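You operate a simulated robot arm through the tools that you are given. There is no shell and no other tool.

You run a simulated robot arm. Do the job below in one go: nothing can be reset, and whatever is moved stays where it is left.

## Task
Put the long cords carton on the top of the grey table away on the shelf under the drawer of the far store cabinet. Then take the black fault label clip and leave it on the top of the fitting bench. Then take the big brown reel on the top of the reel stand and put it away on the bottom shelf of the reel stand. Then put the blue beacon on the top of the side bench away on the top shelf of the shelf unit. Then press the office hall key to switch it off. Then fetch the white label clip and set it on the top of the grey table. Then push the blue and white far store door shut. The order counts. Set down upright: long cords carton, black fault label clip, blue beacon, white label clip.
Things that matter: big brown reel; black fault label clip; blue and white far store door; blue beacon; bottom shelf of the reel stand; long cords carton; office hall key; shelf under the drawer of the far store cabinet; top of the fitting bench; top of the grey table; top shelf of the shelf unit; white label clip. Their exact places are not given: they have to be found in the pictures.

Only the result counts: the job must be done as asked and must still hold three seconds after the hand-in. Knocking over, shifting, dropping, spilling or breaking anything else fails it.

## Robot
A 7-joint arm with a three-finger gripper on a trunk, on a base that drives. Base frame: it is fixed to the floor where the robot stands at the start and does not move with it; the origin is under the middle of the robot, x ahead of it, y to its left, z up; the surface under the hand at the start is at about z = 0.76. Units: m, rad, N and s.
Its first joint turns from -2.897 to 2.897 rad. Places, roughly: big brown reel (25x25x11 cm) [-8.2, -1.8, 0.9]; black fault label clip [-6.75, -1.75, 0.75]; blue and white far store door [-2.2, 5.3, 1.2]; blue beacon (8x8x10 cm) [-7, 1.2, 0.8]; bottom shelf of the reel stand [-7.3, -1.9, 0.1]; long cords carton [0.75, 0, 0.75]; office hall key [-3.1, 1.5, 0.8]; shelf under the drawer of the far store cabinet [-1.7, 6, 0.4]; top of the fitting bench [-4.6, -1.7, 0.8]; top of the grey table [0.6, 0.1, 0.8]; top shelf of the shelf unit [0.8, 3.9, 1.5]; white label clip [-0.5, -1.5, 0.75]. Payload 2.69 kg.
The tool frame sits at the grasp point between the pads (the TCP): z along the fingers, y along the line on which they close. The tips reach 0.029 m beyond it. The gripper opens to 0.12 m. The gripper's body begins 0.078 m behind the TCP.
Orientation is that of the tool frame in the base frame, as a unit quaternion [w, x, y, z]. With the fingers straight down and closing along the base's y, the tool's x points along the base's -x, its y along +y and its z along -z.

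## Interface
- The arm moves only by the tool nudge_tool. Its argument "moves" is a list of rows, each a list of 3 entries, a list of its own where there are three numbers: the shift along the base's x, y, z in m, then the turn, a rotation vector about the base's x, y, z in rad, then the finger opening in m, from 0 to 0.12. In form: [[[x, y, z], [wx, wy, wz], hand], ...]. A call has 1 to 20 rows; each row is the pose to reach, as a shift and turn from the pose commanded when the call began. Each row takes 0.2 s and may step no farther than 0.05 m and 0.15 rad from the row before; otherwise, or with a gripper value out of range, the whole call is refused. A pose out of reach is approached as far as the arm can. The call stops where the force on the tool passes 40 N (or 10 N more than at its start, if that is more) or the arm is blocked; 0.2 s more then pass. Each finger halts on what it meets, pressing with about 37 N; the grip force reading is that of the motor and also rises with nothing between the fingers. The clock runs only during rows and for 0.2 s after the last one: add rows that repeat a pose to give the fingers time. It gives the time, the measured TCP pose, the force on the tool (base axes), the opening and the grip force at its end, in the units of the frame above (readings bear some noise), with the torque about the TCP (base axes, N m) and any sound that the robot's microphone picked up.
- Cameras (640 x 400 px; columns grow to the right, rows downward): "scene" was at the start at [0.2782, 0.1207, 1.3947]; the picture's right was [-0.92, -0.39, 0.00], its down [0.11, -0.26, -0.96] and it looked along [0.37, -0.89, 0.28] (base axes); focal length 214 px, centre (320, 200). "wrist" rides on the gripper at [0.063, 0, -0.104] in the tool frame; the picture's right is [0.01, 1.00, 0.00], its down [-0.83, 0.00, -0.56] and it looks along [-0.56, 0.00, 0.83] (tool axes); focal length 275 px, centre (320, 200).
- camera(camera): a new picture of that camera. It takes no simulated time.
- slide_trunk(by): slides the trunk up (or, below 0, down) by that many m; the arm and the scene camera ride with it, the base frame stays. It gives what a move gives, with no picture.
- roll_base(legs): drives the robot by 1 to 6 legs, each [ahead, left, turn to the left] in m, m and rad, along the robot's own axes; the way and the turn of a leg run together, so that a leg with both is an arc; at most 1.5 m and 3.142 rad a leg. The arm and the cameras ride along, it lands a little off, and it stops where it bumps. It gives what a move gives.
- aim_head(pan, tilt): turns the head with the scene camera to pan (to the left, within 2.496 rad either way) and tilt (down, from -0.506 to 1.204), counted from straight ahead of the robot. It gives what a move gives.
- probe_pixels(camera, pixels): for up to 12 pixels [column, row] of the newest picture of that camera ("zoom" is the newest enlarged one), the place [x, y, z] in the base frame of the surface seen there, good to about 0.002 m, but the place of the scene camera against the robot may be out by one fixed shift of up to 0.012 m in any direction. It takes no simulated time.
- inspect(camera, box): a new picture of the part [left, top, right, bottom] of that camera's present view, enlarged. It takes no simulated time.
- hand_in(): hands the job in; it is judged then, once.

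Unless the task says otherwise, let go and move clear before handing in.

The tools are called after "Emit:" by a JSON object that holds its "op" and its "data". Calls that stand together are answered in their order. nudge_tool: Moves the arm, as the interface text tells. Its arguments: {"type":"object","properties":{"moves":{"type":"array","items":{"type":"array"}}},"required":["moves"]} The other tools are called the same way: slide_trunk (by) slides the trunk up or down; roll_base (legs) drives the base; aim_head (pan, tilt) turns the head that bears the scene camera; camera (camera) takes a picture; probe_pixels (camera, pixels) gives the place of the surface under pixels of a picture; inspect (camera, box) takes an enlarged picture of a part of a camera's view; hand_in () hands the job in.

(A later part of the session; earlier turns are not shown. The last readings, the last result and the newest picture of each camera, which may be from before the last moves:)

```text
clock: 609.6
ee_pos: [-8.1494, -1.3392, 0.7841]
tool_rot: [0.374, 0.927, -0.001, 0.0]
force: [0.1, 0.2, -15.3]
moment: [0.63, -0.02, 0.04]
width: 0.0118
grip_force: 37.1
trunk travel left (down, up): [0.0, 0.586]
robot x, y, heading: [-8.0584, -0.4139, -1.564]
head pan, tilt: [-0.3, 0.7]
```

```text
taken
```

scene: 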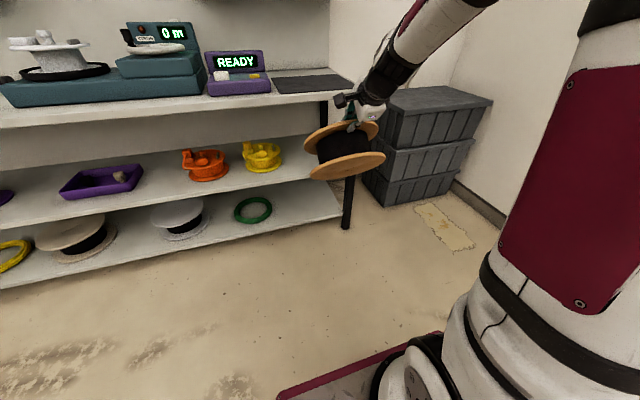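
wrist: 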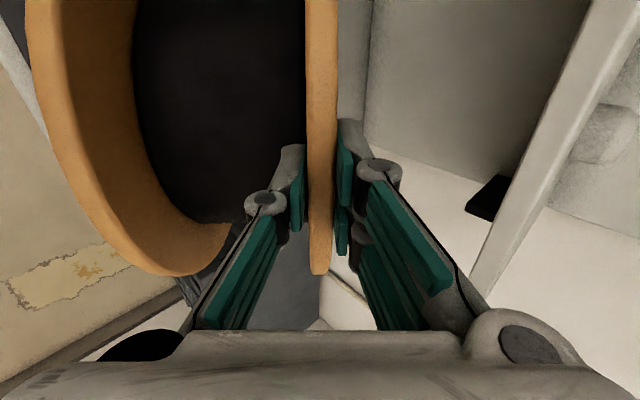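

The bottom shelf's right end is free next to the green ring at (253,210). I'll probe precise limits there.

Emit:
{"op": "probe_pixels", "data": {"camera": "scene", "pixels": [[271, 208], [253, 222], [234, 212], [250, 198], [340, 216], [300, 225], [300, 185], [347, 225], [340, 195], [310, 200], [175, 235], [300, 183]]}}

Emit:
{"op": "inspect", "data": {"camera": "scene", "box": [220, 150, 380, 250]}}

```text
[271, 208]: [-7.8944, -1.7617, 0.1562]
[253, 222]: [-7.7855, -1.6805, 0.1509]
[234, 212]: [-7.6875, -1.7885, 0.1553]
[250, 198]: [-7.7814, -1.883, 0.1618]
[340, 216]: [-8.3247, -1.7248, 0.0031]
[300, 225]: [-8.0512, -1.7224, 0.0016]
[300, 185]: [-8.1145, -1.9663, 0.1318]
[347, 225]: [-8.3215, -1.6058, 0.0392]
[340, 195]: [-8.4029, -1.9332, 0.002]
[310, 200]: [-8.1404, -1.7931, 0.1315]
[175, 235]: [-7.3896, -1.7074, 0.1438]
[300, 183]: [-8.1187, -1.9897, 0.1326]
```

```text
4.00 times, centred on (300, 200) of scene
```

zoom: 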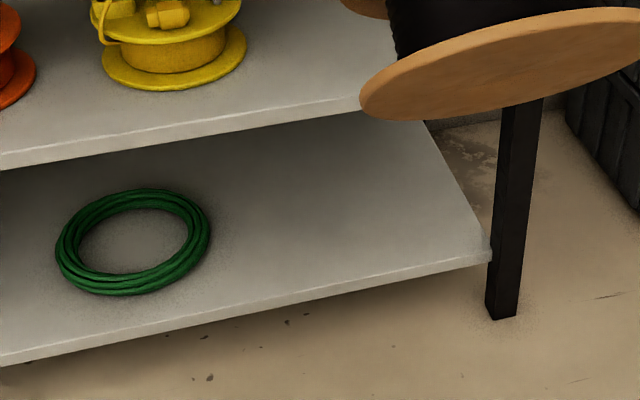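

The ring ends at x=-7.895 and the leg begins at about -8.28, so reel centre x≈-8.085 fits. I'll shift left 0.065, and lower the reel while reducing tilt.

Emit:
{"op": "roll_base", "data": {"legs": [[0, 0.065, 0]]}}

Emit:
{"op": "nudge_tool", "data": {"moves": [[[0, 0, -0.04], [0, 0, 0], 0.0], [[0, 0, -0.08], [0, 0, 0], 0.0], [[0, 0, -0.12], [0, 0, 0], 0.0], [[0, 0, -0.16], [0, 0, 0], 0.0], [[0, 0, -0.2], [-0.05, 0, 0], 0.0], [[0, 0, -0.24], [-0.1, 0, 0], 0.0], [[0, 0, -0.28], [-0.15, 0, 0], 0.0], [[0, 0, -0.31], [-0.2, 0, 0], 0.0], [[0, 0, -0.34], [-0.25, 0, 0], 0.0]]}}

Emit:
{"op": "camera", "data": {"camera": "scene"}}

```text
clock: 610.6
ee_pos: [-8.0843, -1.338, 0.784]
tool_rot: [0.374, 0.927, -0.003, 0.0]
force: [0.6, -0.4, -15.3]
moment: [0.67, -0.05, 0.05]
width: 0.012
grip_force: 37.2
trunk travel left (down, up): [0.0, 0.586]
robot x, y, heading: [-7.9919, -0.4106, -1.565]
head pan, tilt: [-0.3, 0.7]
```

```text
clock: 612.6
ee_pos: [-8.0838, -1.3384, 0.4443]
tool_rot: [0.487, 0.873, -0.003, 0.001]
force: [0.5, -1.2, -13.7]
moment: [1.05, -0.02, -0.03]
width: 0.0124
grip_force: 37.0
trunk travel left (down, up): [0.0, 0.586]
robot x, y, heading: [-7.9939, -0.4125, -1.562]
head pan, tilt: [-0.3, 0.7]
```

```text
taken
```

scene: 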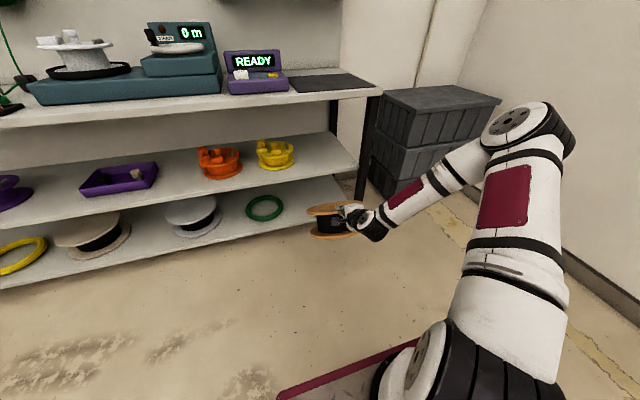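

Tilt is now 0.55 rad. I'll lower to z≈0.34 with tilt 0.35 and then drive ahead to carry the reel over the shelf.

Emit:
{"op": "nudge_tool", "data": {"moves": [[[0, 0, -0.03], [-0.05, 0, 0], 0.0], [[0, 0, -0.06], [-0.1, 0, 0], 0.0], [[0, 0, -0.09], [-0.15, 0, 0], 0.0], [[0, 0, -0.105], [-0.2, 0, 0], 0.0]]}}

Emit:
{"op": "inspect", "data": {"camera": "scene", "box": [240, 120, 440, 270]}}

Emit:
{"op": "camera", "data": {"camera": "wrist"}}

```text
clock: 613.6
ee_pos: [-8.0839, -1.3382, 0.3388]
tool_rot: [0.571, 0.821, -0.003, 0.001]
force: [-0.6, -0.5, -15.2]
moment: [1.27, -0.06, -0.01]
width: 0.0143
grip_force: 37.2
trunk travel left (down, up): [0.0, 0.586]
robot x, y, heading: [-7.9921, -0.4113, -1.564]
head pan, tilt: [-0.3, 0.7]
```

```text
2.67 times, centred on (340, 195) of scene
```

zoom: 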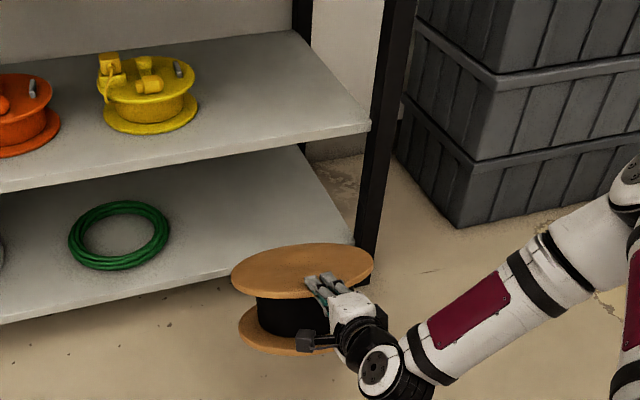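

```text
taken
```

wrist: 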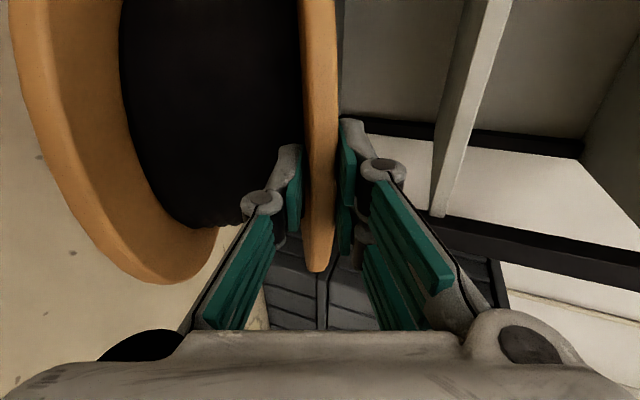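

The fingers are being pried slightly (width 0.0143). I'll restore a bit of tilt and raise 2 cm.

Emit:
{"op": "nudge_tool", "data": {"moves": [[[0, 0, 0.015], [0.06, 0, 0], 0.0], [[0, 0, 0.028], [0.12, 0, 0], 0.0], [[0, 0, 0.028], [0.12, 0, 0], 0.0]]}}

Emit:
{"op": "inspect", "data": {"camera": "scene", "box": [240, 120, 440, 270]}}

Emit:
{"op": "probe_pixels", "data": {"camera": "zoom", "pixels": [[270, 340], [245, 322], [300, 348], [355, 245], [370, 130], [250, 135], [300, 270], [240, 275]]}}

```text
clock: 614.4
ee_pos: [-8.0831, -1.338, 0.3671]
tool_rot: [0.52, 0.854, -0.002, 0.001]
force: [-0.6, 0.3, -14.0]
moment: [1.11, -0.06, 0.01]
width: 0.0142
grip_force: 36.9
trunk travel left (down, up): [0.0, 0.586]
robot x, y, heading: [-7.9881, -0.4149, -1.567]
head pan, tilt: [-0.3, 0.7]
```

```text
2.67 times, centred on (340, 195) of scene
```

zoom: 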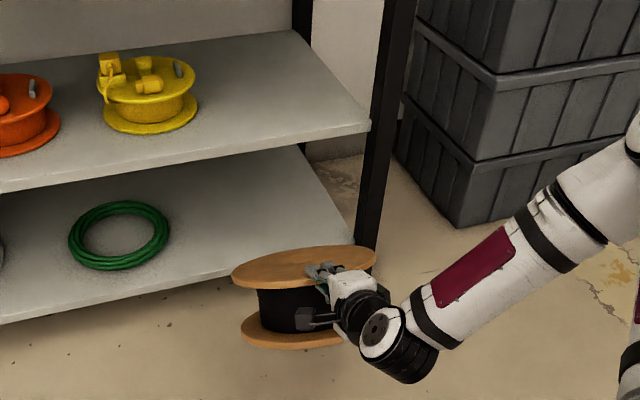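

```text
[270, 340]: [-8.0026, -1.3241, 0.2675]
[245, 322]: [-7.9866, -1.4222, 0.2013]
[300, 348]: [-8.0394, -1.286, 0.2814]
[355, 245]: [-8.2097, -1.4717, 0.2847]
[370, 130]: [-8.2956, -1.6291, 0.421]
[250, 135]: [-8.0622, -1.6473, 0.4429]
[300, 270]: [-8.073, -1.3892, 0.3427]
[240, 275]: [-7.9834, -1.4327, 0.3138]
```

The far bottom edge is only just above shelf level, so I'll raise 2.5 cm and drive ahead 0.29 m.

Emit:
{"op": "nudge_tool", "data": {"moves": [[[0, 0, 0.015], [0.0, 0, 0], 0.0], [[0, 0, 0.028], [0.0, 0, 0], 0.0]]}}

Emit:
{"op": "roll_base", "data": {"legs": [[0.28, 0, 0]]}}

Emit:
{"op": "aim_head", "data": {"pan": -0.2, "tilt": 0.7}}

Emit:
{"op": "camera", "data": {"camera": "scene"}}

Emit:
{"op": "camera", "data": {"camera": "wrist"}}

```text
clock: 615.0
ee_pos: [-8.0834, -1.3367, 0.3944]
tool_rot: [0.52, 0.854, -0.002, 0.0]
force: [0.1, 0.1, -14.6]
moment: [1.15, -0.04, 0.03]
width: 0.014
grip_force: 36.9
trunk travel left (down, up): [0.0, 0.586]
robot x, y, heading: [-7.9931, -0.4089, -1.567]
head pan, tilt: [-0.3, 0.7]
```

```text
clock: 616.9
ee_pos: [-8.0789, -1.6181, 0.3936]
tool_rot: [0.521, 0.854, -0.001, 0.003]
force: [-0.7, -0.1, -14.5]
moment: [1.13, -0.02, 0.01]
width: 0.0138
grip_force: 36.9
trunk travel left (down, up): [0.0, 0.586]
robot x, y, heading: [-7.9885, -0.6942, -1.557]
head pan, tilt: [-0.3, 0.7]
```

```text
clock: 617.6
ee_pos: [-8.0792, -1.6164, 0.3926]
tool_rot: [0.52, 0.854, -0.001, 0.001]
force: [-0.3, -0.4, -14.6]
moment: [1.13, -0.03, 0.0]
width: 0.0132
grip_force: 37.4
trunk travel left (down, up): [0.0, 0.586]
robot x, y, heading: [-7.9912, -0.6924, -1.56]
head pan, tilt: [-0.201, 0.7]
```

```text
taken
```

scene: 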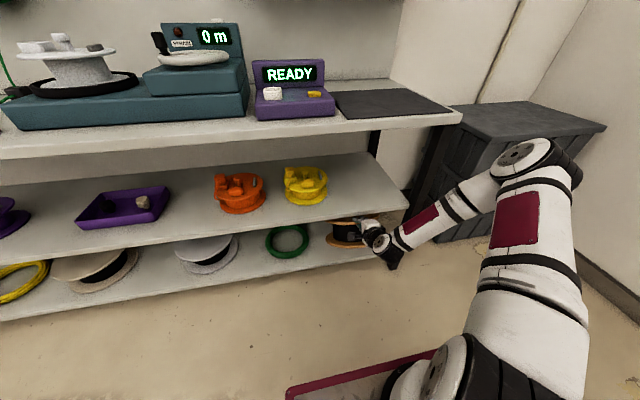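

```text
taken
```

wrist: 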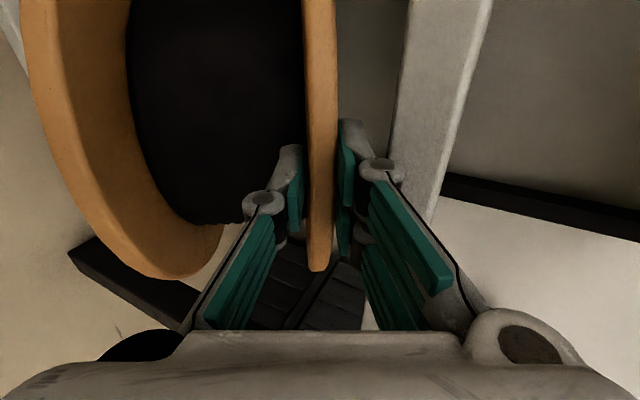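

The reel is over the shelf with the hand just outside the mid-shelf edge. I'll lower in small steps until the far edge touches.

Emit:
{"op": "nudge_tool", "data": {"moves": [[[0, -0.008, -0.012], [0, 0, 0], 0.0], [[0, -0.016, -0.024], [0, 0, 0], 0.0], [[0, -0.024, -0.036], [0, 0, 0], 0.0], [[0, -0.028, -0.045], [0, 0, 0], 0.0]]}}

Emit:
{"op": "inspect", "data": {"camera": "scene", "box": [240, 170, 440, 300]}}

```text
clock: 618.6
ee_pos: [-8.0776, -1.6448, 0.3473]
tool_rot: [0.52, 0.854, -0.001, 0.001]
force: [-0.5, -0.3, -13.9]
moment: [1.15, -0.01, -0.01]
width: 0.0134
grip_force: 37.0
trunk travel left (down, up): [0.0, 0.586]
robot x, y, heading: [-7.9884, -0.695, -1.565]
head pan, tilt: [-0.201, 0.7]
```

```text
3.08 times, centred on (340, 235) of scene
```

zoom: 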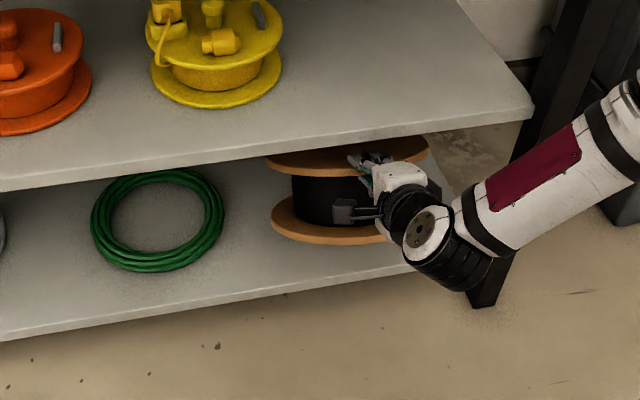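

Good alignment. I'll now flatten the reel step by step, letting the far edge touch and take load.

Emit:
{"op": "nudge_tool", "data": {"moves": [[[0, 0, -0.008], [0.0, 0, 0], 0.0], [[0, 0, -0.016], [-0.05, 0, 0], 0.0], [[0, 0, -0.025], [-0.1, 0, 0], 0.0], [[0, 0, -0.034], [-0.15, 0, 0], 0.0], [[0, 0, -0.043], [-0.2, 0, 0], 0.0]]}}

Emit:
{"op": "camera", "data": {"camera": "wrist"}}

```text
clock: 619.8
ee_pos: [-8.0773, -1.6449, 0.3068]
tool_rot: [0.603, 0.798, -0.001, 0.002]
force: [0.3, -1.1, -14.0]
moment: [1.26, -0.01, -0.02]
width: 0.0122
grip_force: 36.7
trunk travel left (down, up): [0.0, 0.586]
robot x, y, heading: [-7.9919, -0.6965, -1.558]
head pan, tilt: [-0.201, 0.7]
```

```text
taken
```

wrist: 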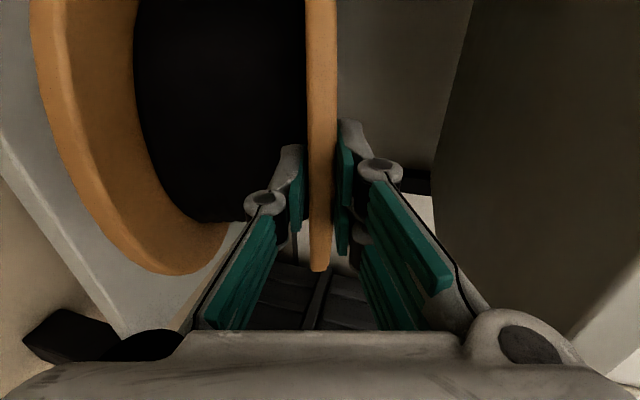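

Emit:
{"op": "nudge_tool", "data": {"moves": [[[0, 0, -0.012], [0.0, 0, 0], 0.0], [[0, 0, -0.022], [-0.05, 0, 0], 0.0], [[0, 0, -0.032], [-0.1, 0, 0], 0.0], [[0, 0, -0.042], [-0.14, 0, 0], 0.0]]}}

```text
clock: 620.8
ee_pos: [-8.0792, -1.6456, 0.2627]
tool_rot: [0.657, 0.754, -0.001, 0.0]
force: [0.0, 2.5, -7.8]
moment: [0.34, -0.05, 0.01]
width: 0.0122
grip_force: 36.5
trunk travel left (down, up): [0.0, 0.586]
robot x, y, heading: [-7.9916, -0.6934, -1.561]
head pan, tilt: [-0.201, 0.7]
```

The far edge is on the shelf now (force down to 7.8 N). I'll continue flattening.

Emit:
{"op": "nudge_tool", "data": {"moves": [[[0, 0, -0.007], [-0.035, 0, 0], 0.0], [[0, -0.002, -0.014], [-0.07, 0, 0], 0.0], [[0, -0.004, -0.021], [-0.105, 0, 0], 0.0], [[0, -0.005, -0.026], [-0.134, 0, 0], 0.0]]}}

Emit:
{"op": "inspect", "data": {"camera": "scene", "box": [240, 170, 440, 300]}}

```text
clock: 621.8
ee_pos: [-8.0785, -1.6506, 0.2378]
tool_rot: [0.707, 0.708, -0.002, 0.002]
force: [0.0, 1.7, -7.8]
moment: [0.3, 0.0, -0.07]
width: 0.0118
grip_force: 36.8
trunk travel left (down, up): [0.0, 0.586]
robot x, y, heading: [-7.9922, -0.6953, -1.558]
head pan, tilt: [-0.201, 0.7]
```

```text
3.08 times, centred on (340, 235) of scene
```

zoom: 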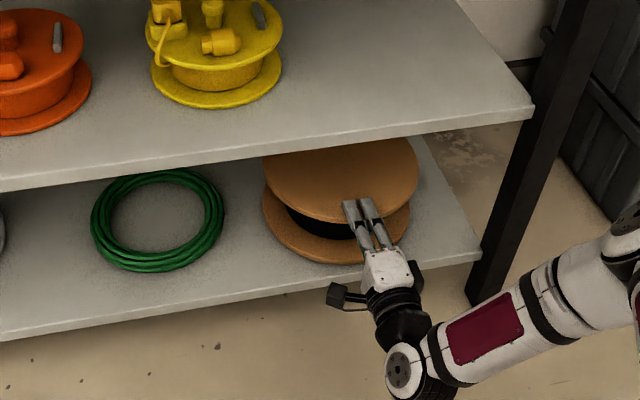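

Nearly flat. I'll lower 3-4 mm more and push in 1 cm, then release.

Emit:
{"op": "nudge_tool", "data": {"moves": [[[0, -0.004, -0.001], [0, 0, 0], 0.0], [[0, -0.008, -0.003], [0, 0, 0], 0.0], [[0, -0.012, -0.004], [0, 0, 0], 0.0], [[0, -0.012, -0.004], [0, 0, 0], 0.0]]}}

```text
clock: 622.8
ee_pos: [-8.0778, -1.662, 0.2344]
tool_rot: [0.707, 0.707, -0.001, 0.002]
force: [0.3, 3.2, -1.7]
moment: [0.0, 0.36, 0.13]
width: 0.0118
grip_force: 36.7
trunk travel left (down, up): [0.0, 0.586]
robot x, y, heading: [-7.9916, -0.6901, -1.56]
head pan, tilt: [-0.201, 0.7]
```

The reel rests flat (force -1.7 N). I'll open the fingers and withdraw straight back.

Emit:
{"op": "nudge_tool", "data": {"moves": [[[0, 0, 0], [0, 0, 0], 0.02], [[0, 0, 0], [0, 0, 0], 0.035], [[0, 0, 0], [0, 0, 0], 0.045], [[0, 0, 0], [0, 0, 0], 0.045], [[0, 0.03, 0], [0, 0, 0], 0.045], [[0, 0.07, 0.0], [0, 0, 0], 0.045]]}}

Emit:
{"op": "camera", "data": {"camera": "wrist"}}

Emit:
{"op": "inspect", "data": {"camera": "scene", "box": [240, 170, 440, 300]}}

```text
clock: 624.2
ee_pos: [-8.0765, -1.5915, 0.2327]
tool_rot: [0.707, 0.707, 0.001, 0.001]
force: [0.1, -0.9, 0.3]
moment: [-0.01, 0.0, -0.01]
width: 0.0448
grip_force: 0.1
trunk travel left (down, up): [0.0, 0.586]
robot x, y, heading: [-7.9883, -0.6917, -1.561]
head pan, tilt: [-0.201, 0.7]
```

```text
taken
```

wrist: 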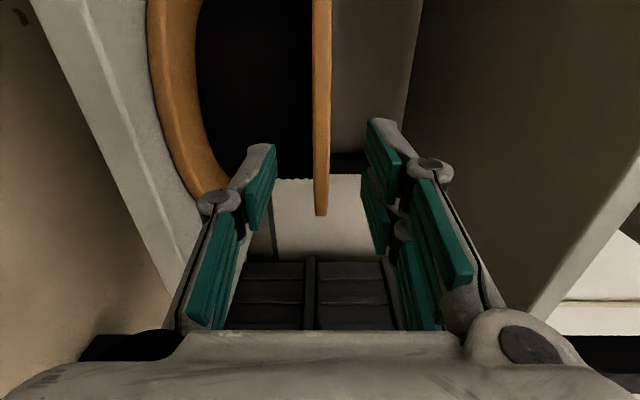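

```text
3.08 times, centred on (340, 235) of scene
```

zoom: 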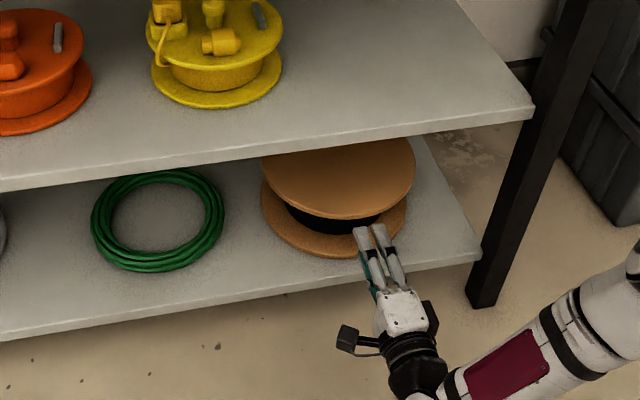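

The reel sits flat on the bottom shelf. I'll back away, raise the trunk and bring the tool upright.

Emit:
{"op": "roll_base", "data": {"legs": [[-0.3, 0, 0]]}}

Emit:
{"op": "slide_trunk", "data": {"by": 0.3}}

Emit:
{"op": "nudge_tool", "data": {"moves": [[[0, 0.0, 0.04], [0.0, 0, 0], 0.06], [[0, 0.0, 0.08], [0.1, 0, 0], 0.06], [[0, 0.0, 0.12], [0.24, 0, 0], 0.06], [[0, 0.0, 0.16], [0.38, 0, 0], 0.06], [[0, 0.02, 0.2], [0.52, 0, 0], 0.06], [[0, 0.04, 0.24], [0.66, 0, 0], 0.06], [[0, 0.06, 0.28], [0.8, 0, 0], 0.06], [[0, 0.08, 0.32], [0.94, 0, 0], 0.06], [[0, 0.1, 0.36], [1.08, 0, 0], 0.06], [[0, 0.12, 0.4], [1.22, 0, 0], 0.06], [[0, 0.14, 0.44], [1.36, 0, 0], 0.06], [[0, 0.17, 0.47], [1.5, 0, 0], 0.06], [[0, 0.2, 0.48], [1.571, 0, 0], 0.06]]}}

Emit:
{"op": "aim_head", "data": {"pan": 0.2, "tilt": 0.5}}

Emit:
{"op": "camera", "data": {"camera": "scene"}}

```text
clock: 626.3
ee_pos: [-8.0757, -1.2876, 0.2332]
tool_rot: [0.707, 0.707, 0.001, 0.003]
force: [0.1, 0.4, 0.3]
moment: [0.01, 0.0, -0.03]
width: 0.0452
grip_force: 0.0
trunk travel left (down, up): [0.0, 0.586]
robot x, y, heading: [-7.9984, -0.3871, -1.551]
head pan, tilt: [-0.201, 0.7]
```

```text
clock: 629.3
ee_pos: [-8.0754, -1.2884, 0.5336]
tool_rot: [0.707, 0.708, 0.001, 0.003]
force: [-0.2, -0.7, -0.4]
moment: [0.01, -0.04, -0.02]
width: 0.0448
grip_force: 0.2
trunk travel left (down, up): [-0.3, 0.286]
robot x, y, heading: [-7.9961, -0.3898, -1.55]
head pan, tilt: [-0.201, 0.7]
```

```text
clock: 632.1
ee_pos: [-8.0764, -1.0878, 1.0139]
tool_rot: [-0.001, 1.0, -0.002, 0.003]
force: [-0.2, -0.1, -0.1]
moment: [-0.01, -0.02, 0.01]
width: 0.06
grip_force: 0.1
trunk travel left (down, up): [-0.3, 0.286]
robot x, y, heading: [-7.9981, -0.3879, -1.55]
head pan, tilt: [-0.201, 0.7]
```

```text
clock: 632.9
ee_pos: [-8.0757, -1.0876, 1.0131]
tool_rot: [-0.001, 1.0, -0.002, 0.002]
force: [0.2, -0.4, 0.0]
moment: [0.0, -0.01, -0.02]
width: 0.0602
grip_force: 0.1
trunk travel left (down, up): [-0.3, 0.286]
robot x, y, heading: [-7.9947, -0.3903, -1.56]
head pan, tilt: [0.201, 0.499]
```

```text
taken
```

scene: 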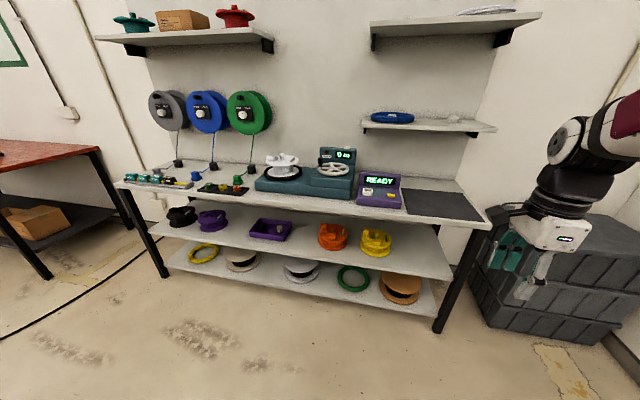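

The brown reel is in place at (400,287). Next is the blue beacon; I'll turn towards it and look.

Emit:
{"op": "roll_base", "data": {"legs": [[0, 0, 2.5]]}}

Emit:
{"op": "aim_head", "data": {"pan": 0.0, "tilt": 0.3}}

Emit:
{"op": "camera", "data": {"camera": "scene"}}

```text
clock: 639.4
ee_pos: [-7.5369, 0.1446, 1.0136]
tool_rot: [-0.004, 0.294, 0.956, 0.0]
force: [0.5, -0.2, -0.2]
moment: [0.03, 0.01, -0.01]
width: 0.0599
grip_force: 0.1
trunk travel left (down, up): [-0.3, 0.286]
robot x, y, heading: [-7.9963, -0.387, 0.993]
head pan, tilt: [0.201, 0.499]
```

```text
clock: 640.1
ee_pos: [-7.5373, 0.1439, 1.0135]
tool_rot: [-0.003, 0.295, 0.956, 0.0]
force: [-0.4, -0.3, -0.5]
moment: [-0.02, 0.0, -0.01]
width: 0.06
grip_force: 0.1
trunk travel left (down, up): [-0.3, 0.286]
robot x, y, heading: [-7.9958, -0.39, 0.993]
head pan, tilt: [0.0, 0.3]
```

```text
taken
```

scene: 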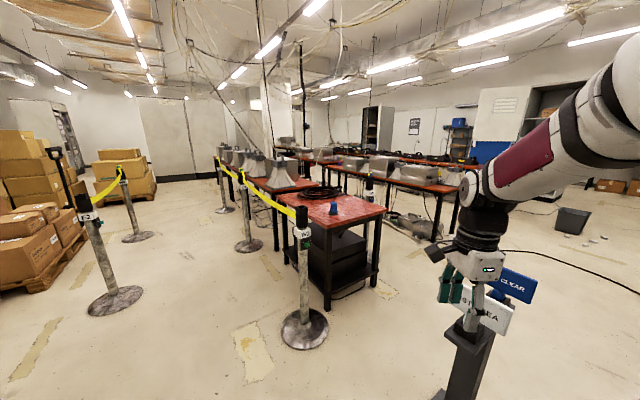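

The blue beacon is at (333,207) on the near red bench; a barrier post stands at its left and the sign post is close to my hand. I'll probe all these.

Emit:
{"op": "inspect", "data": {"camera": "scene", "box": [230, 140, 430, 290]}}

Emit:
{"op": "probe_pixels", "data": {"camera": "scene", "pixels": [[333, 207], [333, 216], [303, 330], [298, 215], [327, 300], [375, 280], [280, 203], [385, 208], [335, 228], [470, 330], [515, 285], [320, 195]]}}

```text
2.67 times, centred on (330, 215) of scene
```

zoom: 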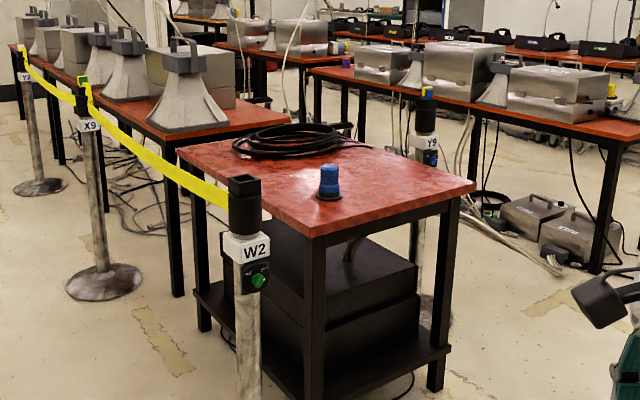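

```text
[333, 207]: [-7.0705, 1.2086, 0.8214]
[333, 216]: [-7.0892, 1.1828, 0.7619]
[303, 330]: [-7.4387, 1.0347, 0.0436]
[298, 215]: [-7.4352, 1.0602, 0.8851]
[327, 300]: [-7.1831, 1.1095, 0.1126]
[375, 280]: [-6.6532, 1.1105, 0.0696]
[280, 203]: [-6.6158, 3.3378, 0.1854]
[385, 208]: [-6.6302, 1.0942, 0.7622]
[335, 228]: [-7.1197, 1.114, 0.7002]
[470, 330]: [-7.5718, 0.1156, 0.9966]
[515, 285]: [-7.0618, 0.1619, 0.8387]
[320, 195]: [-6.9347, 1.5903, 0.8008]
```

Bench front edge y≈1.10, beacon at about (-7.05, 1.21), sign post at (-7.03, 0.22). I'll approach from the south-east: stand at about (-6.45, 0.48) facing north-west.

Emit:
{"op": "roll_base", "data": {"legs": [[0, 0, -0.993], [1.5, -0.08, 0], [0, 0.9, 0], [0, 0, 2.25]]}}

Emit:
{"op": "aim_head", "data": {"pan": 0.2, "tilt": 0.7}}

Emit:
{"op": "camera", "data": {"camera": "scene"}}

Emit:
{"op": "camera", "data": {"camera": "wrist"}}

```text
refused: leg 2 is longer than a leg can be; nothing moved
```

```text
clock: 641.0
ee_pos: [-7.5368, 0.1445, 1.0136]
tool_rot: [-0.003, 0.294, 0.956, -0.001]
force: [0.5, -0.3, 0.2]
moment: [-0.01, -0.02, 0.0]
width: 0.06
grip_force: 0.1
trunk travel left (down, up): [-0.3, 0.286]
robot x, y, heading: [-7.9954, -0.3859, 0.99]
head pan, tilt: [0.201, 0.7]
```

```text
taken
```

scene: 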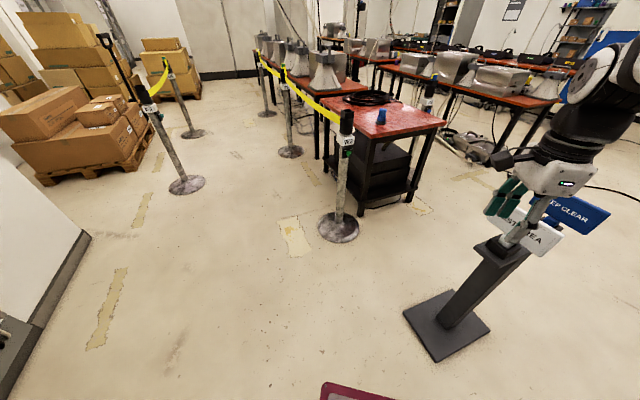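

```text
taken
```

wrist: 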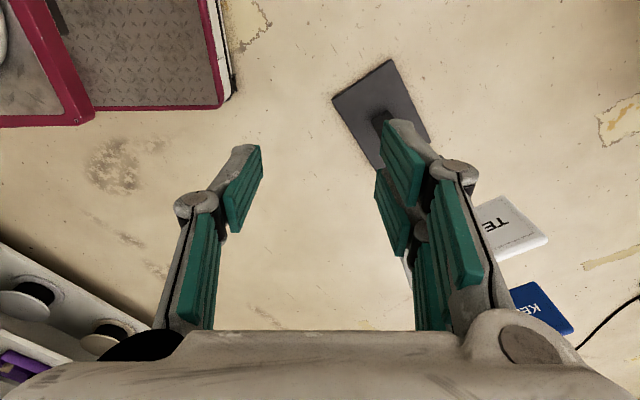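

The sign base looks close to the hand; I'll probe it exactly before turning.

Emit:
{"op": "probe_pixels", "data": {"camera": "scene", "pixels": [[405, 310], [440, 355], [488, 325], [440, 292], [480, 270], [520, 235], [575, 215], [338, 240]]}}

Emit:
{"op": "probe_pixels", "data": {"camera": "wrist", "pixels": [[360, 80], [340, 105], [425, 120], [510, 230], [545, 305], [380, 120]]}}

```text
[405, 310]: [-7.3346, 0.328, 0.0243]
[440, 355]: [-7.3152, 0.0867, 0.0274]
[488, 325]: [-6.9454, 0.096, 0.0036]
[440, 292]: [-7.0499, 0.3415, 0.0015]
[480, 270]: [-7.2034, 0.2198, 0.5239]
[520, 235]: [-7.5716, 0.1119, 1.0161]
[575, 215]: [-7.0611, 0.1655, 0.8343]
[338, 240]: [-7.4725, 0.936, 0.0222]
```

```text
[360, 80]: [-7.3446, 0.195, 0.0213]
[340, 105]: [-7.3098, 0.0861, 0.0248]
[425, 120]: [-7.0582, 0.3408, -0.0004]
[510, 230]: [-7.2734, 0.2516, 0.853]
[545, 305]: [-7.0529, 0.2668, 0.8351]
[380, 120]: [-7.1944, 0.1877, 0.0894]
```

The sign base spans x -7.34..-7.05, y 0.09..0.34. I'll back a little, then turn east and go round it.

Emit:
{"op": "roll_base", "data": {"legs": [[-0.12, 0, 0], [0, 0, -0.99], [1.4, 0, 0], [0.25, 0, 0], [0, 0.9, 0], [0, 0, 2.25]]}}

Emit:
{"op": "aim_head", "data": {"pan": 0.2, "tilt": 0.7}}

Emit:
{"op": "camera", "data": {"camera": "scene"}}

Emit:
{"op": "camera", "data": {"camera": "wrist"}}

```text
clock: 662.4
ee_pos: [-6.802, 1.0653, 1.013]
tool_rot: [-0.003, -0.331, 0.943, -0.002]
force: [-1.0, 0.1, 0.4]
moment: [0.0, 0.01, 0.02]
width: 0.0601
grip_force: 0.0
trunk travel left (down, up): [-0.3, 0.286]
robot x, y, heading: [-6.425, 0.4685, 2.27]
head pan, tilt: [0.201, 0.7]
```

```text
clock: 663.0
ee_pos: [-6.8027, 1.0647, 1.0145]
tool_rot: [-0.002, -0.331, 0.944, -0.001]
force: [1.1, -0.4, -0.6]
moment: [0.01, 0.02, 0.0]
width: 0.0599
grip_force: 0.0
trunk travel left (down, up): [-0.3, 0.286]
robot x, y, heading: [-6.4214, 0.4708, 2.271]
head pan, tilt: [0.201, 0.7]
```

```text
taken
```

scene: 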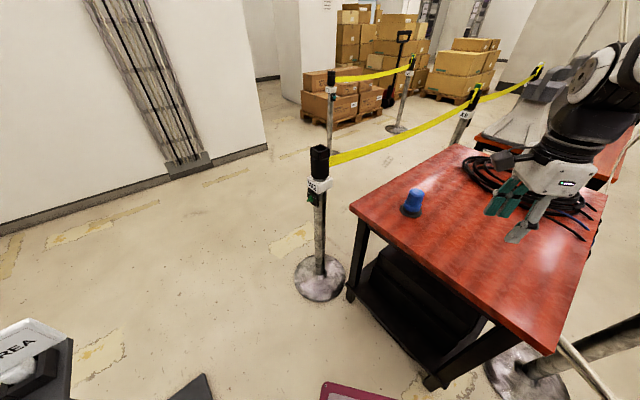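

```text
taken
```

wrist: 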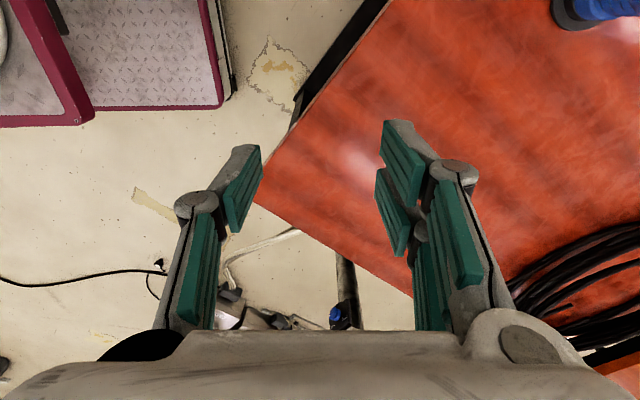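

The beacon stands at (410,203) on the bench, a blue dome on a dark base. I'll turn the tool so the camera leads, then tilt it for a side-ish grip.

Emit:
{"op": "nudge_tool", "data": {"moves": [[[0, 0, 0.01], [0, 0, -0.14], 0.08], [[0, 0, 0.02], [0, 0, -0.28], 0.1], [[0, 0, 0.03], [0, 0, -0.42], 0.1], [[0, 0, 0.04], [0, 0, -0.56], 0.1], [[0, 0, 0.05], [0, 0, -0.7], 0.1], [[0, 0, 0.05], [0, 0, -0.84], 0.1], [[0, 0, 0.05], [0, 0, -0.98], 0.1], [[0, 0, 0.05], [0, 0, -1.12], 0.1], [[0, 0, 0.05], [0, 0, -1.26], 0.1], [[0, 0, 0.05], [0, 0, -1.4], 0.1], [[0, 0, 0.05], [0, 0, -1.526], 0.1]]}}

Emit:
{"op": "nudge_tool", "data": {"moves": [[[0, 0, 0], [0.09, 0.079, 0], 0.1], [[0, 0, 0], [0.18, 0.158, 0], 0.1], [[0, 0, 0], [0.271, 0.237, 0], 0.1], [[0, 0, 0], [0.361, 0.316, 0], 0.1], [[0, 0, 0], [0.451, 0.395, 0], 0.1], [[0, 0, 0], [0.541, 0.474, 0], 0.1], [[-0.02, 0.02, 0], [0.632, 0.554, 0], 0.1], [[-0.03, 0.03, 0], [0.714, 0.626, 0], 0.1]]}}

Emit:
{"op": "camera", "data": {"camera": "wrist"}}

Emit:
{"op": "camera", "data": {"camera": "scene"}}

```text
clock: 665.4
ee_pos: [-6.8015, 1.0663, 1.0629]
tool_rot: [-0.003, 0.413, 0.911, 0.0]
force: [-0.2, 0.6, 1.1]
moment: [0.0, 0.02, -0.02]
width: 0.0999
grip_force: 0.1
trunk travel left (down, up): [-0.3, 0.286]
robot x, y, heading: [-6.4269, 0.4714, 2.267]
head pan, tilt: [0.201, 0.7]
```

```text
clock: 667.2
ee_pos: [-6.8174, 1.1033, 1.063]
tool_rot: [-0.414, 0.381, 0.803, 0.198]
force: [-12.0, -3.6, -1.2]
moment: [0.26, -0.7, -0.83]
width: 0.1001
grip_force: 0.1
trunk travel left (down, up): [-0.3, 0.286]
robot x, y, heading: [-6.4255, 0.469, 2.266]
head pan, tilt: [0.201, 0.7]
```

```text
taken
```

wrist: 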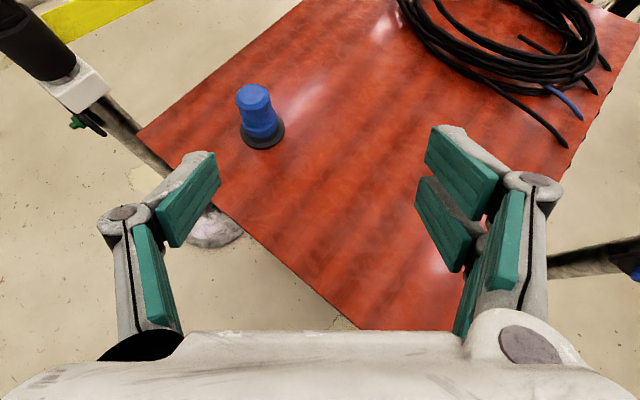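

```text
taken
```

scene: 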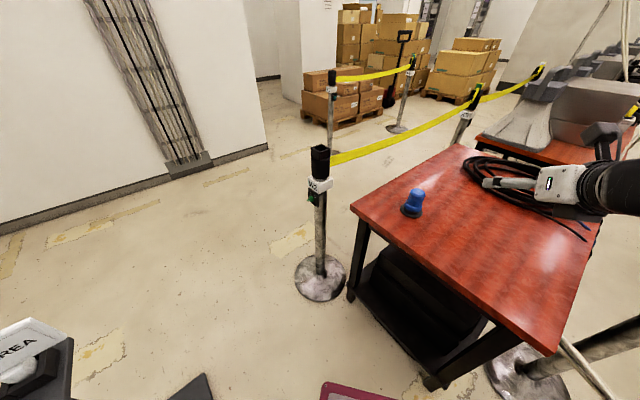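

A side force of -12 N showed up; I'll check whether it persists.

Emit:
{"op": "nudge_tool", "data": {"moves": [[[0, 0, 0], [0, 0, 0], 0.1]]}}

Emit:
{"op": "probe_pixels", "data": {"camera": "wrist", "pixels": [[252, 95], [262, 125], [262, 147], [242, 140], [283, 135], [243, 98], [270, 98], [350, 200], [60, 50], [80, 95]]}}

Emit:
{"op": "inspect", "data": {"camera": "wrist", "box": [200, 60, 320, 170]}}

```text
clock: 667.6
ee_pos: [-6.8298, 1.0971, 1.0628]
tool_rot: [-0.418, 0.366, 0.809, 0.189]
force: [-0.4, 0.3, -0.4]
moment: [0.01, 0.01, 0.01]
width: 0.0998
grip_force: 0.1
trunk travel left (down, up): [-0.3, 0.286]
robot x, y, heading: [-6.4244, 0.4733, 2.268]
head pan, tilt: [0.201, 0.7]
```

```text
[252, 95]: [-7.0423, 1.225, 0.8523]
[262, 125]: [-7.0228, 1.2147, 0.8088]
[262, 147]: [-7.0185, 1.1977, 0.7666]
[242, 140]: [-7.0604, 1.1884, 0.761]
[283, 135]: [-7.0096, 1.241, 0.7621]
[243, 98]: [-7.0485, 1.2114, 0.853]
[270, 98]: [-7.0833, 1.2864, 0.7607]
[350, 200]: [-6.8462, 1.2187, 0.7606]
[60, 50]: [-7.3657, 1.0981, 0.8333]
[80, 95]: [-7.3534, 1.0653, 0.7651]
```

```text
3.64 times, centred on (260, 115) of wrist
```

zoom: 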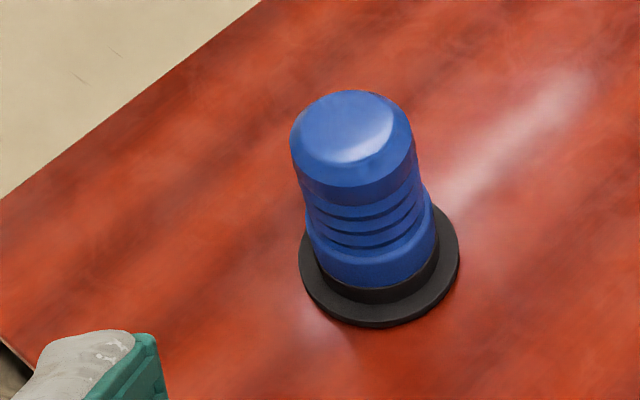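

The force was transient. Beacon axis is about (-7.05, 1.222), dome 0.06 wide. I'll go to a pre-grasp point and approach along the tool axis.

Emit:
{"op": "nudge_tool", "data": {"moves": [[[-0.028, 0.011, -0.032], [0, 0, 0], 0.1], [[-0.055, 0.021, -0.063], [0, 0, 0], 0.1], [[-0.083, 0.032, -0.095], [0, 0, 0], 0.1], [[-0.111, 0.043, -0.127], [0, 0, 0], 0.1], [[-0.138, 0.053, -0.158], [0, 0, 0], 0.1], [[-0.166, 0.064, -0.19], [0, 0, 0], 0.1]]}}

Emit:
{"op": "camera", "data": {"camera": "wrist"}}

```text
clock: 669.0
ee_pos: [-6.9979, 1.1604, 0.8729]
tool_rot: [-0.418, 0.366, 0.81, 0.19]
force: [-0.2, -0.8, -0.1]
moment: [-0.04, 0.0, 0.0]
width: 0.0999
grip_force: 0.1
trunk travel left (down, up): [-0.3, 0.286]
robot x, y, heading: [-6.4284, 0.469, 2.263]
head pan, tilt: [0.201, 0.7]
```

```text
taken
```

wrist: 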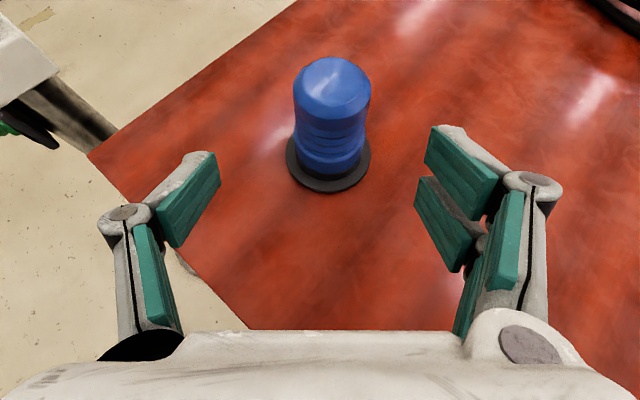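

The beacon is centred to within 8 mm; I'll correct and advance, then close.

Emit:
{"op": "nudge_tool", "data": {"moves": [[[-0.013, 0.025, -0.019], [0, 0, 0], 0.1], [[-0.031, 0.045, -0.039], [0, 0, 0], 0.1], [[-0.048, 0.065, -0.057], [0, 0, 0], 0.1], [[-0.048, 0.065, -0.057], [0, 0, 0], 0.08], [[-0.048, 0.065, -0.057], [0, 0, 0], 0.06], [[-0.048, 0.065, -0.057], [0, 0, 0], 0.04], [[-0.048, 0.065, -0.057], [0, 0, 0], 0.02], [[-0.048, 0.065, -0.057], [0, 0, 0], 0.02]]}}

Emit:
{"op": "camera", "data": {"camera": "wrist"}}

```text
clock: 670.8
ee_pos: [-7.0449, 1.2245, 0.8167]
tool_rot: [-0.419, 0.366, 0.809, 0.189]
force: [1.1, 2.7, 0.4]
moment: [0.26, -0.18, 0.07]
width: 0.0546
grip_force: 36.8
trunk travel left (down, up): [-0.3, 0.286]
robot x, y, heading: [-6.4278, 0.4737, 2.262]
head pan, tilt: [0.201, 0.7]
```

```text
taken
```

wrist: 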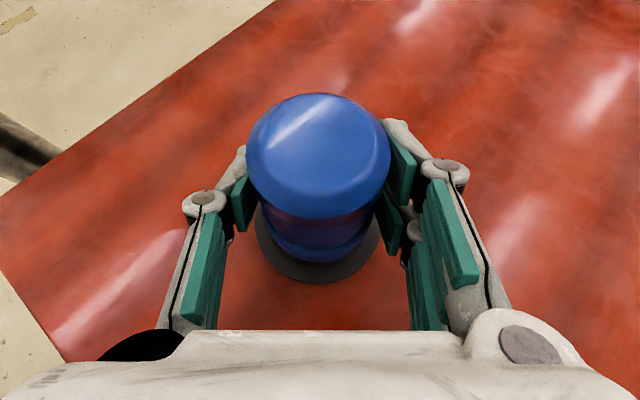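

The beacon is gripped at 0.055 m. I'll lift and draw it back.

Emit:
{"op": "nudge_tool", "data": {"moves": [[[0, 0, 0.04], [0, 0, 0], 0.0], [[0, 0, 0.08], [0, 0, 0], 0.0], [[0, 0, 0.12], [0, 0, 0], 0.0], [[0, 0, 0.16], [0, 0, 0], 0.0], [[0.025, -0.03, 0.2], [0, 0, 0], 0.0], [[0.05, -0.06, 0.22], [0, 0, 0], 0.0], [[0.08, -0.09, 0.22], [0, 0, 0], 0.0], [[0.105, -0.12, 0.22], [0, 0, 0], 0.0], [[0.13, -0.15, 0.22], [0, 0, 0], 0.0]]}}

Emit:
{"op": "camera", "data": {"camera": "scene"}}

Emit:
{"op": "camera", "data": {"camera": "wrist"}}

```text
refused: row 5 steps farther than a row can; nothing moved
```

```text
taken
```

scene: 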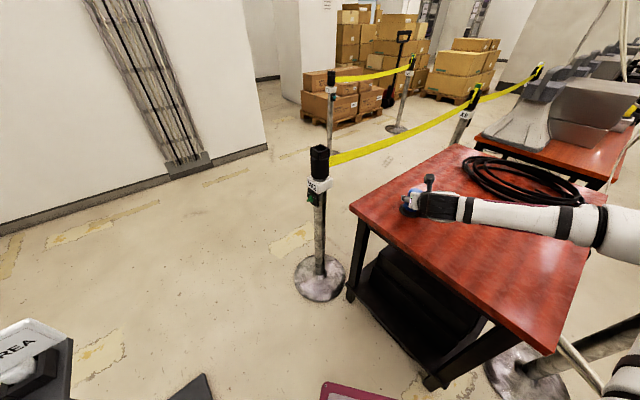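

```text
taken
```

wrist: 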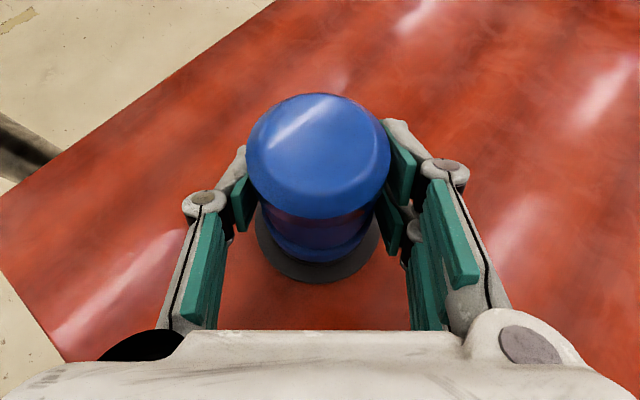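

One row stepped too far; I'll resend with smaller steps.

Emit:
{"op": "nudge_tool", "data": {"moves": [[[0, 0, 0.04], [0, 0, 0], 0.0], [[0, 0, 0.08], [0, 0, 0], 0.0], [[0, 0, 0.12], [0, 0, 0], 0.0], [[0, 0, 0.16], [0, 0, 0], 0.0], [[0.015, -0.018, 0.19], [0, 0, 0], 0.0], [[0.035, -0.04, 0.22], [0, 0, 0], 0.0], [[0.065, -0.075, 0.22], [0, 0, 0], 0.0], [[0.095, -0.11, 0.22], [0, 0, 0], 0.0], [[0.125, -0.145, 0.22], [0, 0, 0], 0.0]]}}

Emit:
{"op": "camera", "data": {"camera": "wrist"}}

```text
clock: 672.8
ee_pos: [-6.9201, 1.0803, 1.0354]
tool_rot: [-0.418, 0.366, 0.81, 0.19]
force: [-0.9, -0.2, -4.8]
moment: [-0.01, 0.01, 0.0]
width: 0.0549
grip_force: 37.3
trunk travel left (down, up): [-0.3, 0.286]
robot x, y, heading: [-6.4251, 0.4707, 2.264]
head pan, tilt: [0.201, 0.7]
```

```text
taken
```

wrist: 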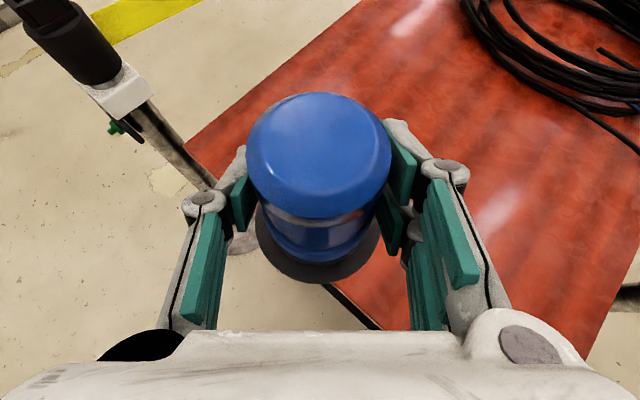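

The beacon is held. I'll back off, turn east and drive back towards the shelf unit.

Emit:
{"op": "roll_base", "data": {"legs": [[-0.45, 0, 0], [0, 0, -2.264], [0.3, -0.55, 0], [1.4, 0, 0], [1.4, 0, 0]]}}

Emit:
{"op": "aim_head", "data": {"pan": 0.9, "tilt": 0.35}}

Emit:
{"op": "camera", "data": {"camera": "scene"}}

```text
clock: 697.2
ee_pos: [-2.2473, -0.4352, 1.0361]
tool_rot: [-0.006, 0.888, 0.012, 0.459]
force: [-0.8, -0.4, -3.7]
moment: [0.04, 0.02, -0.03]
width: 0.054
grip_force: 37.0
trunk travel left (down, up): [-0.3, 0.286]
robot x, y, heading: [-3.0322, -0.421, -0.002]
head pan, tilt: [0.201, 0.7]
```

```text
clock: 698.3
ee_pos: [-2.2495, -0.4335, 1.0356]
tool_rot: [-0.006, 0.888, 0.012, 0.46]
force: [0.5, 0.1, -4.2]
moment: [0.0, 0.01, -0.04]
width: 0.054
grip_force: 37.0
trunk travel left (down, up): [-0.3, 0.286]
robot x, y, heading: [-3.0347, -0.4273, 0.001]
head pan, tilt: [0.901, 0.351]
```

```text
taken
```

scene: 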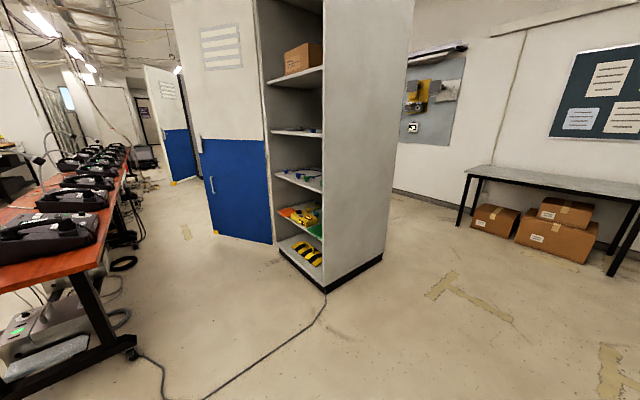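

I notice the first "pillar" is the near store cabinet. While here I'll look at the consoles for the later key task.

Emit:
{"op": "aim_head", "data": {"pan": 1.6, "tilt": 0.4}}

Emit:
{"op": "camera", "data": {"camera": "scene"}}

Emit:
{"op": "inspect", "data": {"camera": "scene", "box": [150, 100, 400, 260]}}

```text
clock: 699.4
ee_pos: [-2.2487, -0.4342, 1.0364]
tool_rot: [-0.006, 0.888, 0.012, 0.459]
force: [0.0, 0.0, -4.4]
moment: [0.0, 0.03, -0.03]
width: 0.0539
grip_force: 37.4
trunk travel left (down, up): [-0.3, 0.286]
robot x, y, heading: [-3.0312, -0.4239, -0.001]
head pan, tilt: [1.6, 0.4]
```

```text
taken
```

scene: 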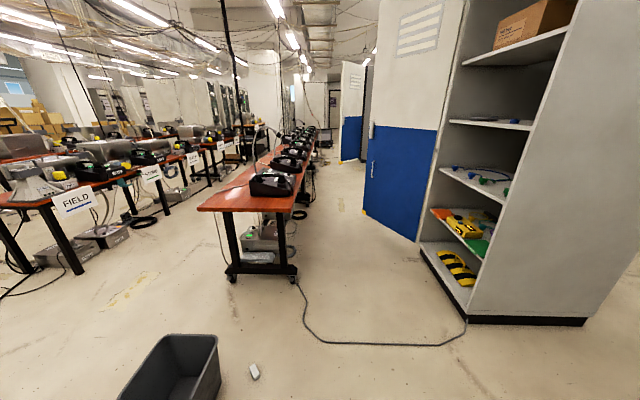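

```text
2.50 times, centred on (275, 180) of scene
```

zoom: 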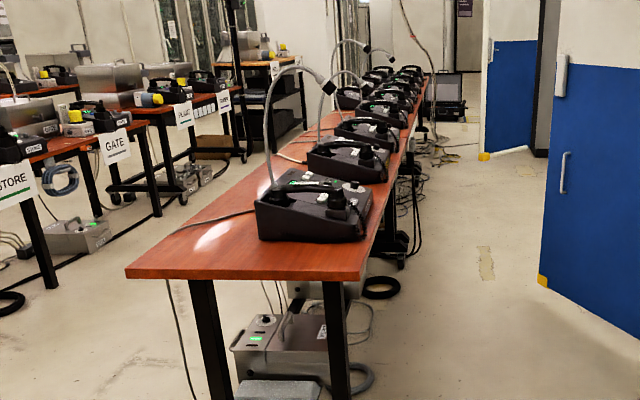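

The console desk row is at x≈-3.1; I'll return to it after placing the beacon. Driving on east then north.

Emit:
{"op": "roll_base", "data": {"legs": [[1.4, 0, 0], [1.05, 0, 0], [0, 0, 1.571], [1.5, 0, 0], [1.5, 0, 0], [0.8, 0, 0]]}}

Emit:
{"op": "aim_head", "data": {"pan": -0.9, "tilt": 0.1}}

Emit:
{"op": "camera", "data": {"camera": "scene"}}

```text
clock: 733.1
ee_pos: [-0.7223, 4.1847, 1.0357]
tool_rot: [-0.335, 0.606, 0.649, 0.314]
force: [0.1, -0.3, -3.5]
moment: [0.0, -0.03, -0.01]
width: 0.0526
grip_force: 36.8
trunk travel left (down, up): [-0.3, 0.286]
robot x, y, heading: [-0.6982, 3.4029, 1.613]
head pan, tilt: [1.6, 0.4]
```

```text
clock: 735.4
ee_pos: [-0.7212, 4.1848, 1.0361]
tool_rot: [-0.336, 0.606, 0.649, 0.314]
force: [-0.3, -0.8, -4.9]
moment: [0.03, -0.03, 0.03]
width: 0.0529
grip_force: 36.6
trunk travel left (down, up): [-0.3, 0.286]
robot x, y, heading: [-0.7006, 3.3986, 1.611]
head pan, tilt: [-0.901, 0.099]
```

```text
taken
```

scene: 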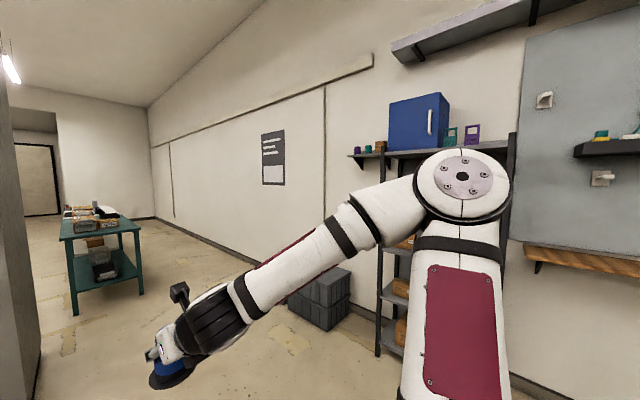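

The grip width has shrunk slightly (0.0546→0.0529), so I'll check the beacon in the wrist view and zoom on the shelf unit.

Emit:
{"op": "camera", "data": {"camera": "wrist"}}

Emit:
{"op": "inspect", "data": {"camera": "scene", "box": [320, 40, 560, 200]}}

Emit:
{"op": "probe_pixels", "data": {"camera": "scene", "pixels": [[360, 157], [392, 155], [420, 120], [440, 150], [475, 148], [510, 145], [367, 150], [381, 330], [400, 50], [383, 200], [505, 200], [495, 150]]}}

```text
taken
```

wrist: 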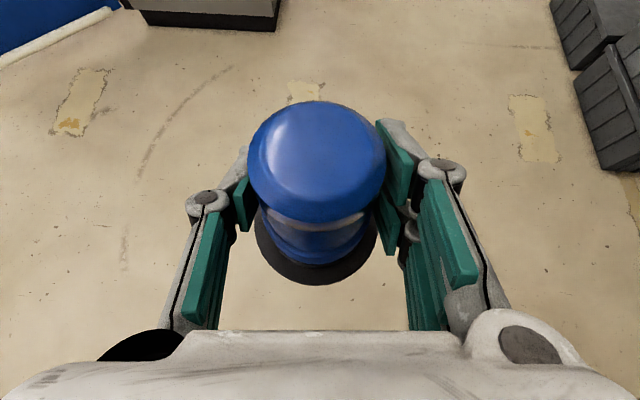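

```text
2.50 times, centred on (440, 120) of scene
```

zoom: 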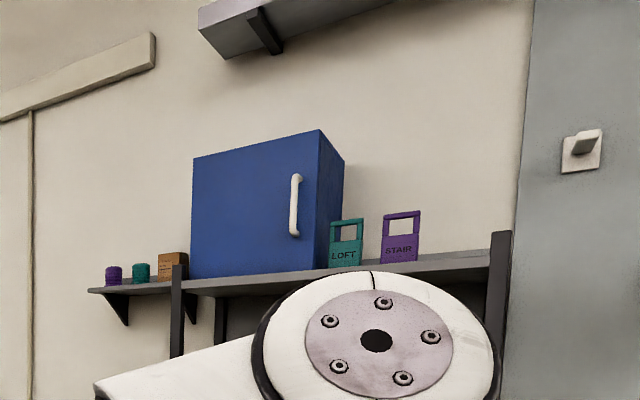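

```text
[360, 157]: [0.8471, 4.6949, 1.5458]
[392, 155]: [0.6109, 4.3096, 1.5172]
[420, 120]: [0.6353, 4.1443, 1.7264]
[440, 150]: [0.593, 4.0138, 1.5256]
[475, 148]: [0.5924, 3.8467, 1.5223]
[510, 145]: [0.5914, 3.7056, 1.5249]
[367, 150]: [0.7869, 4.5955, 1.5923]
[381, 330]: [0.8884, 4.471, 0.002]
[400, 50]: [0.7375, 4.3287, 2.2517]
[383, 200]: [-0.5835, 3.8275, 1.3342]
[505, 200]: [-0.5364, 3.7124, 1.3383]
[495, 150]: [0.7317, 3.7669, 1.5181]
```

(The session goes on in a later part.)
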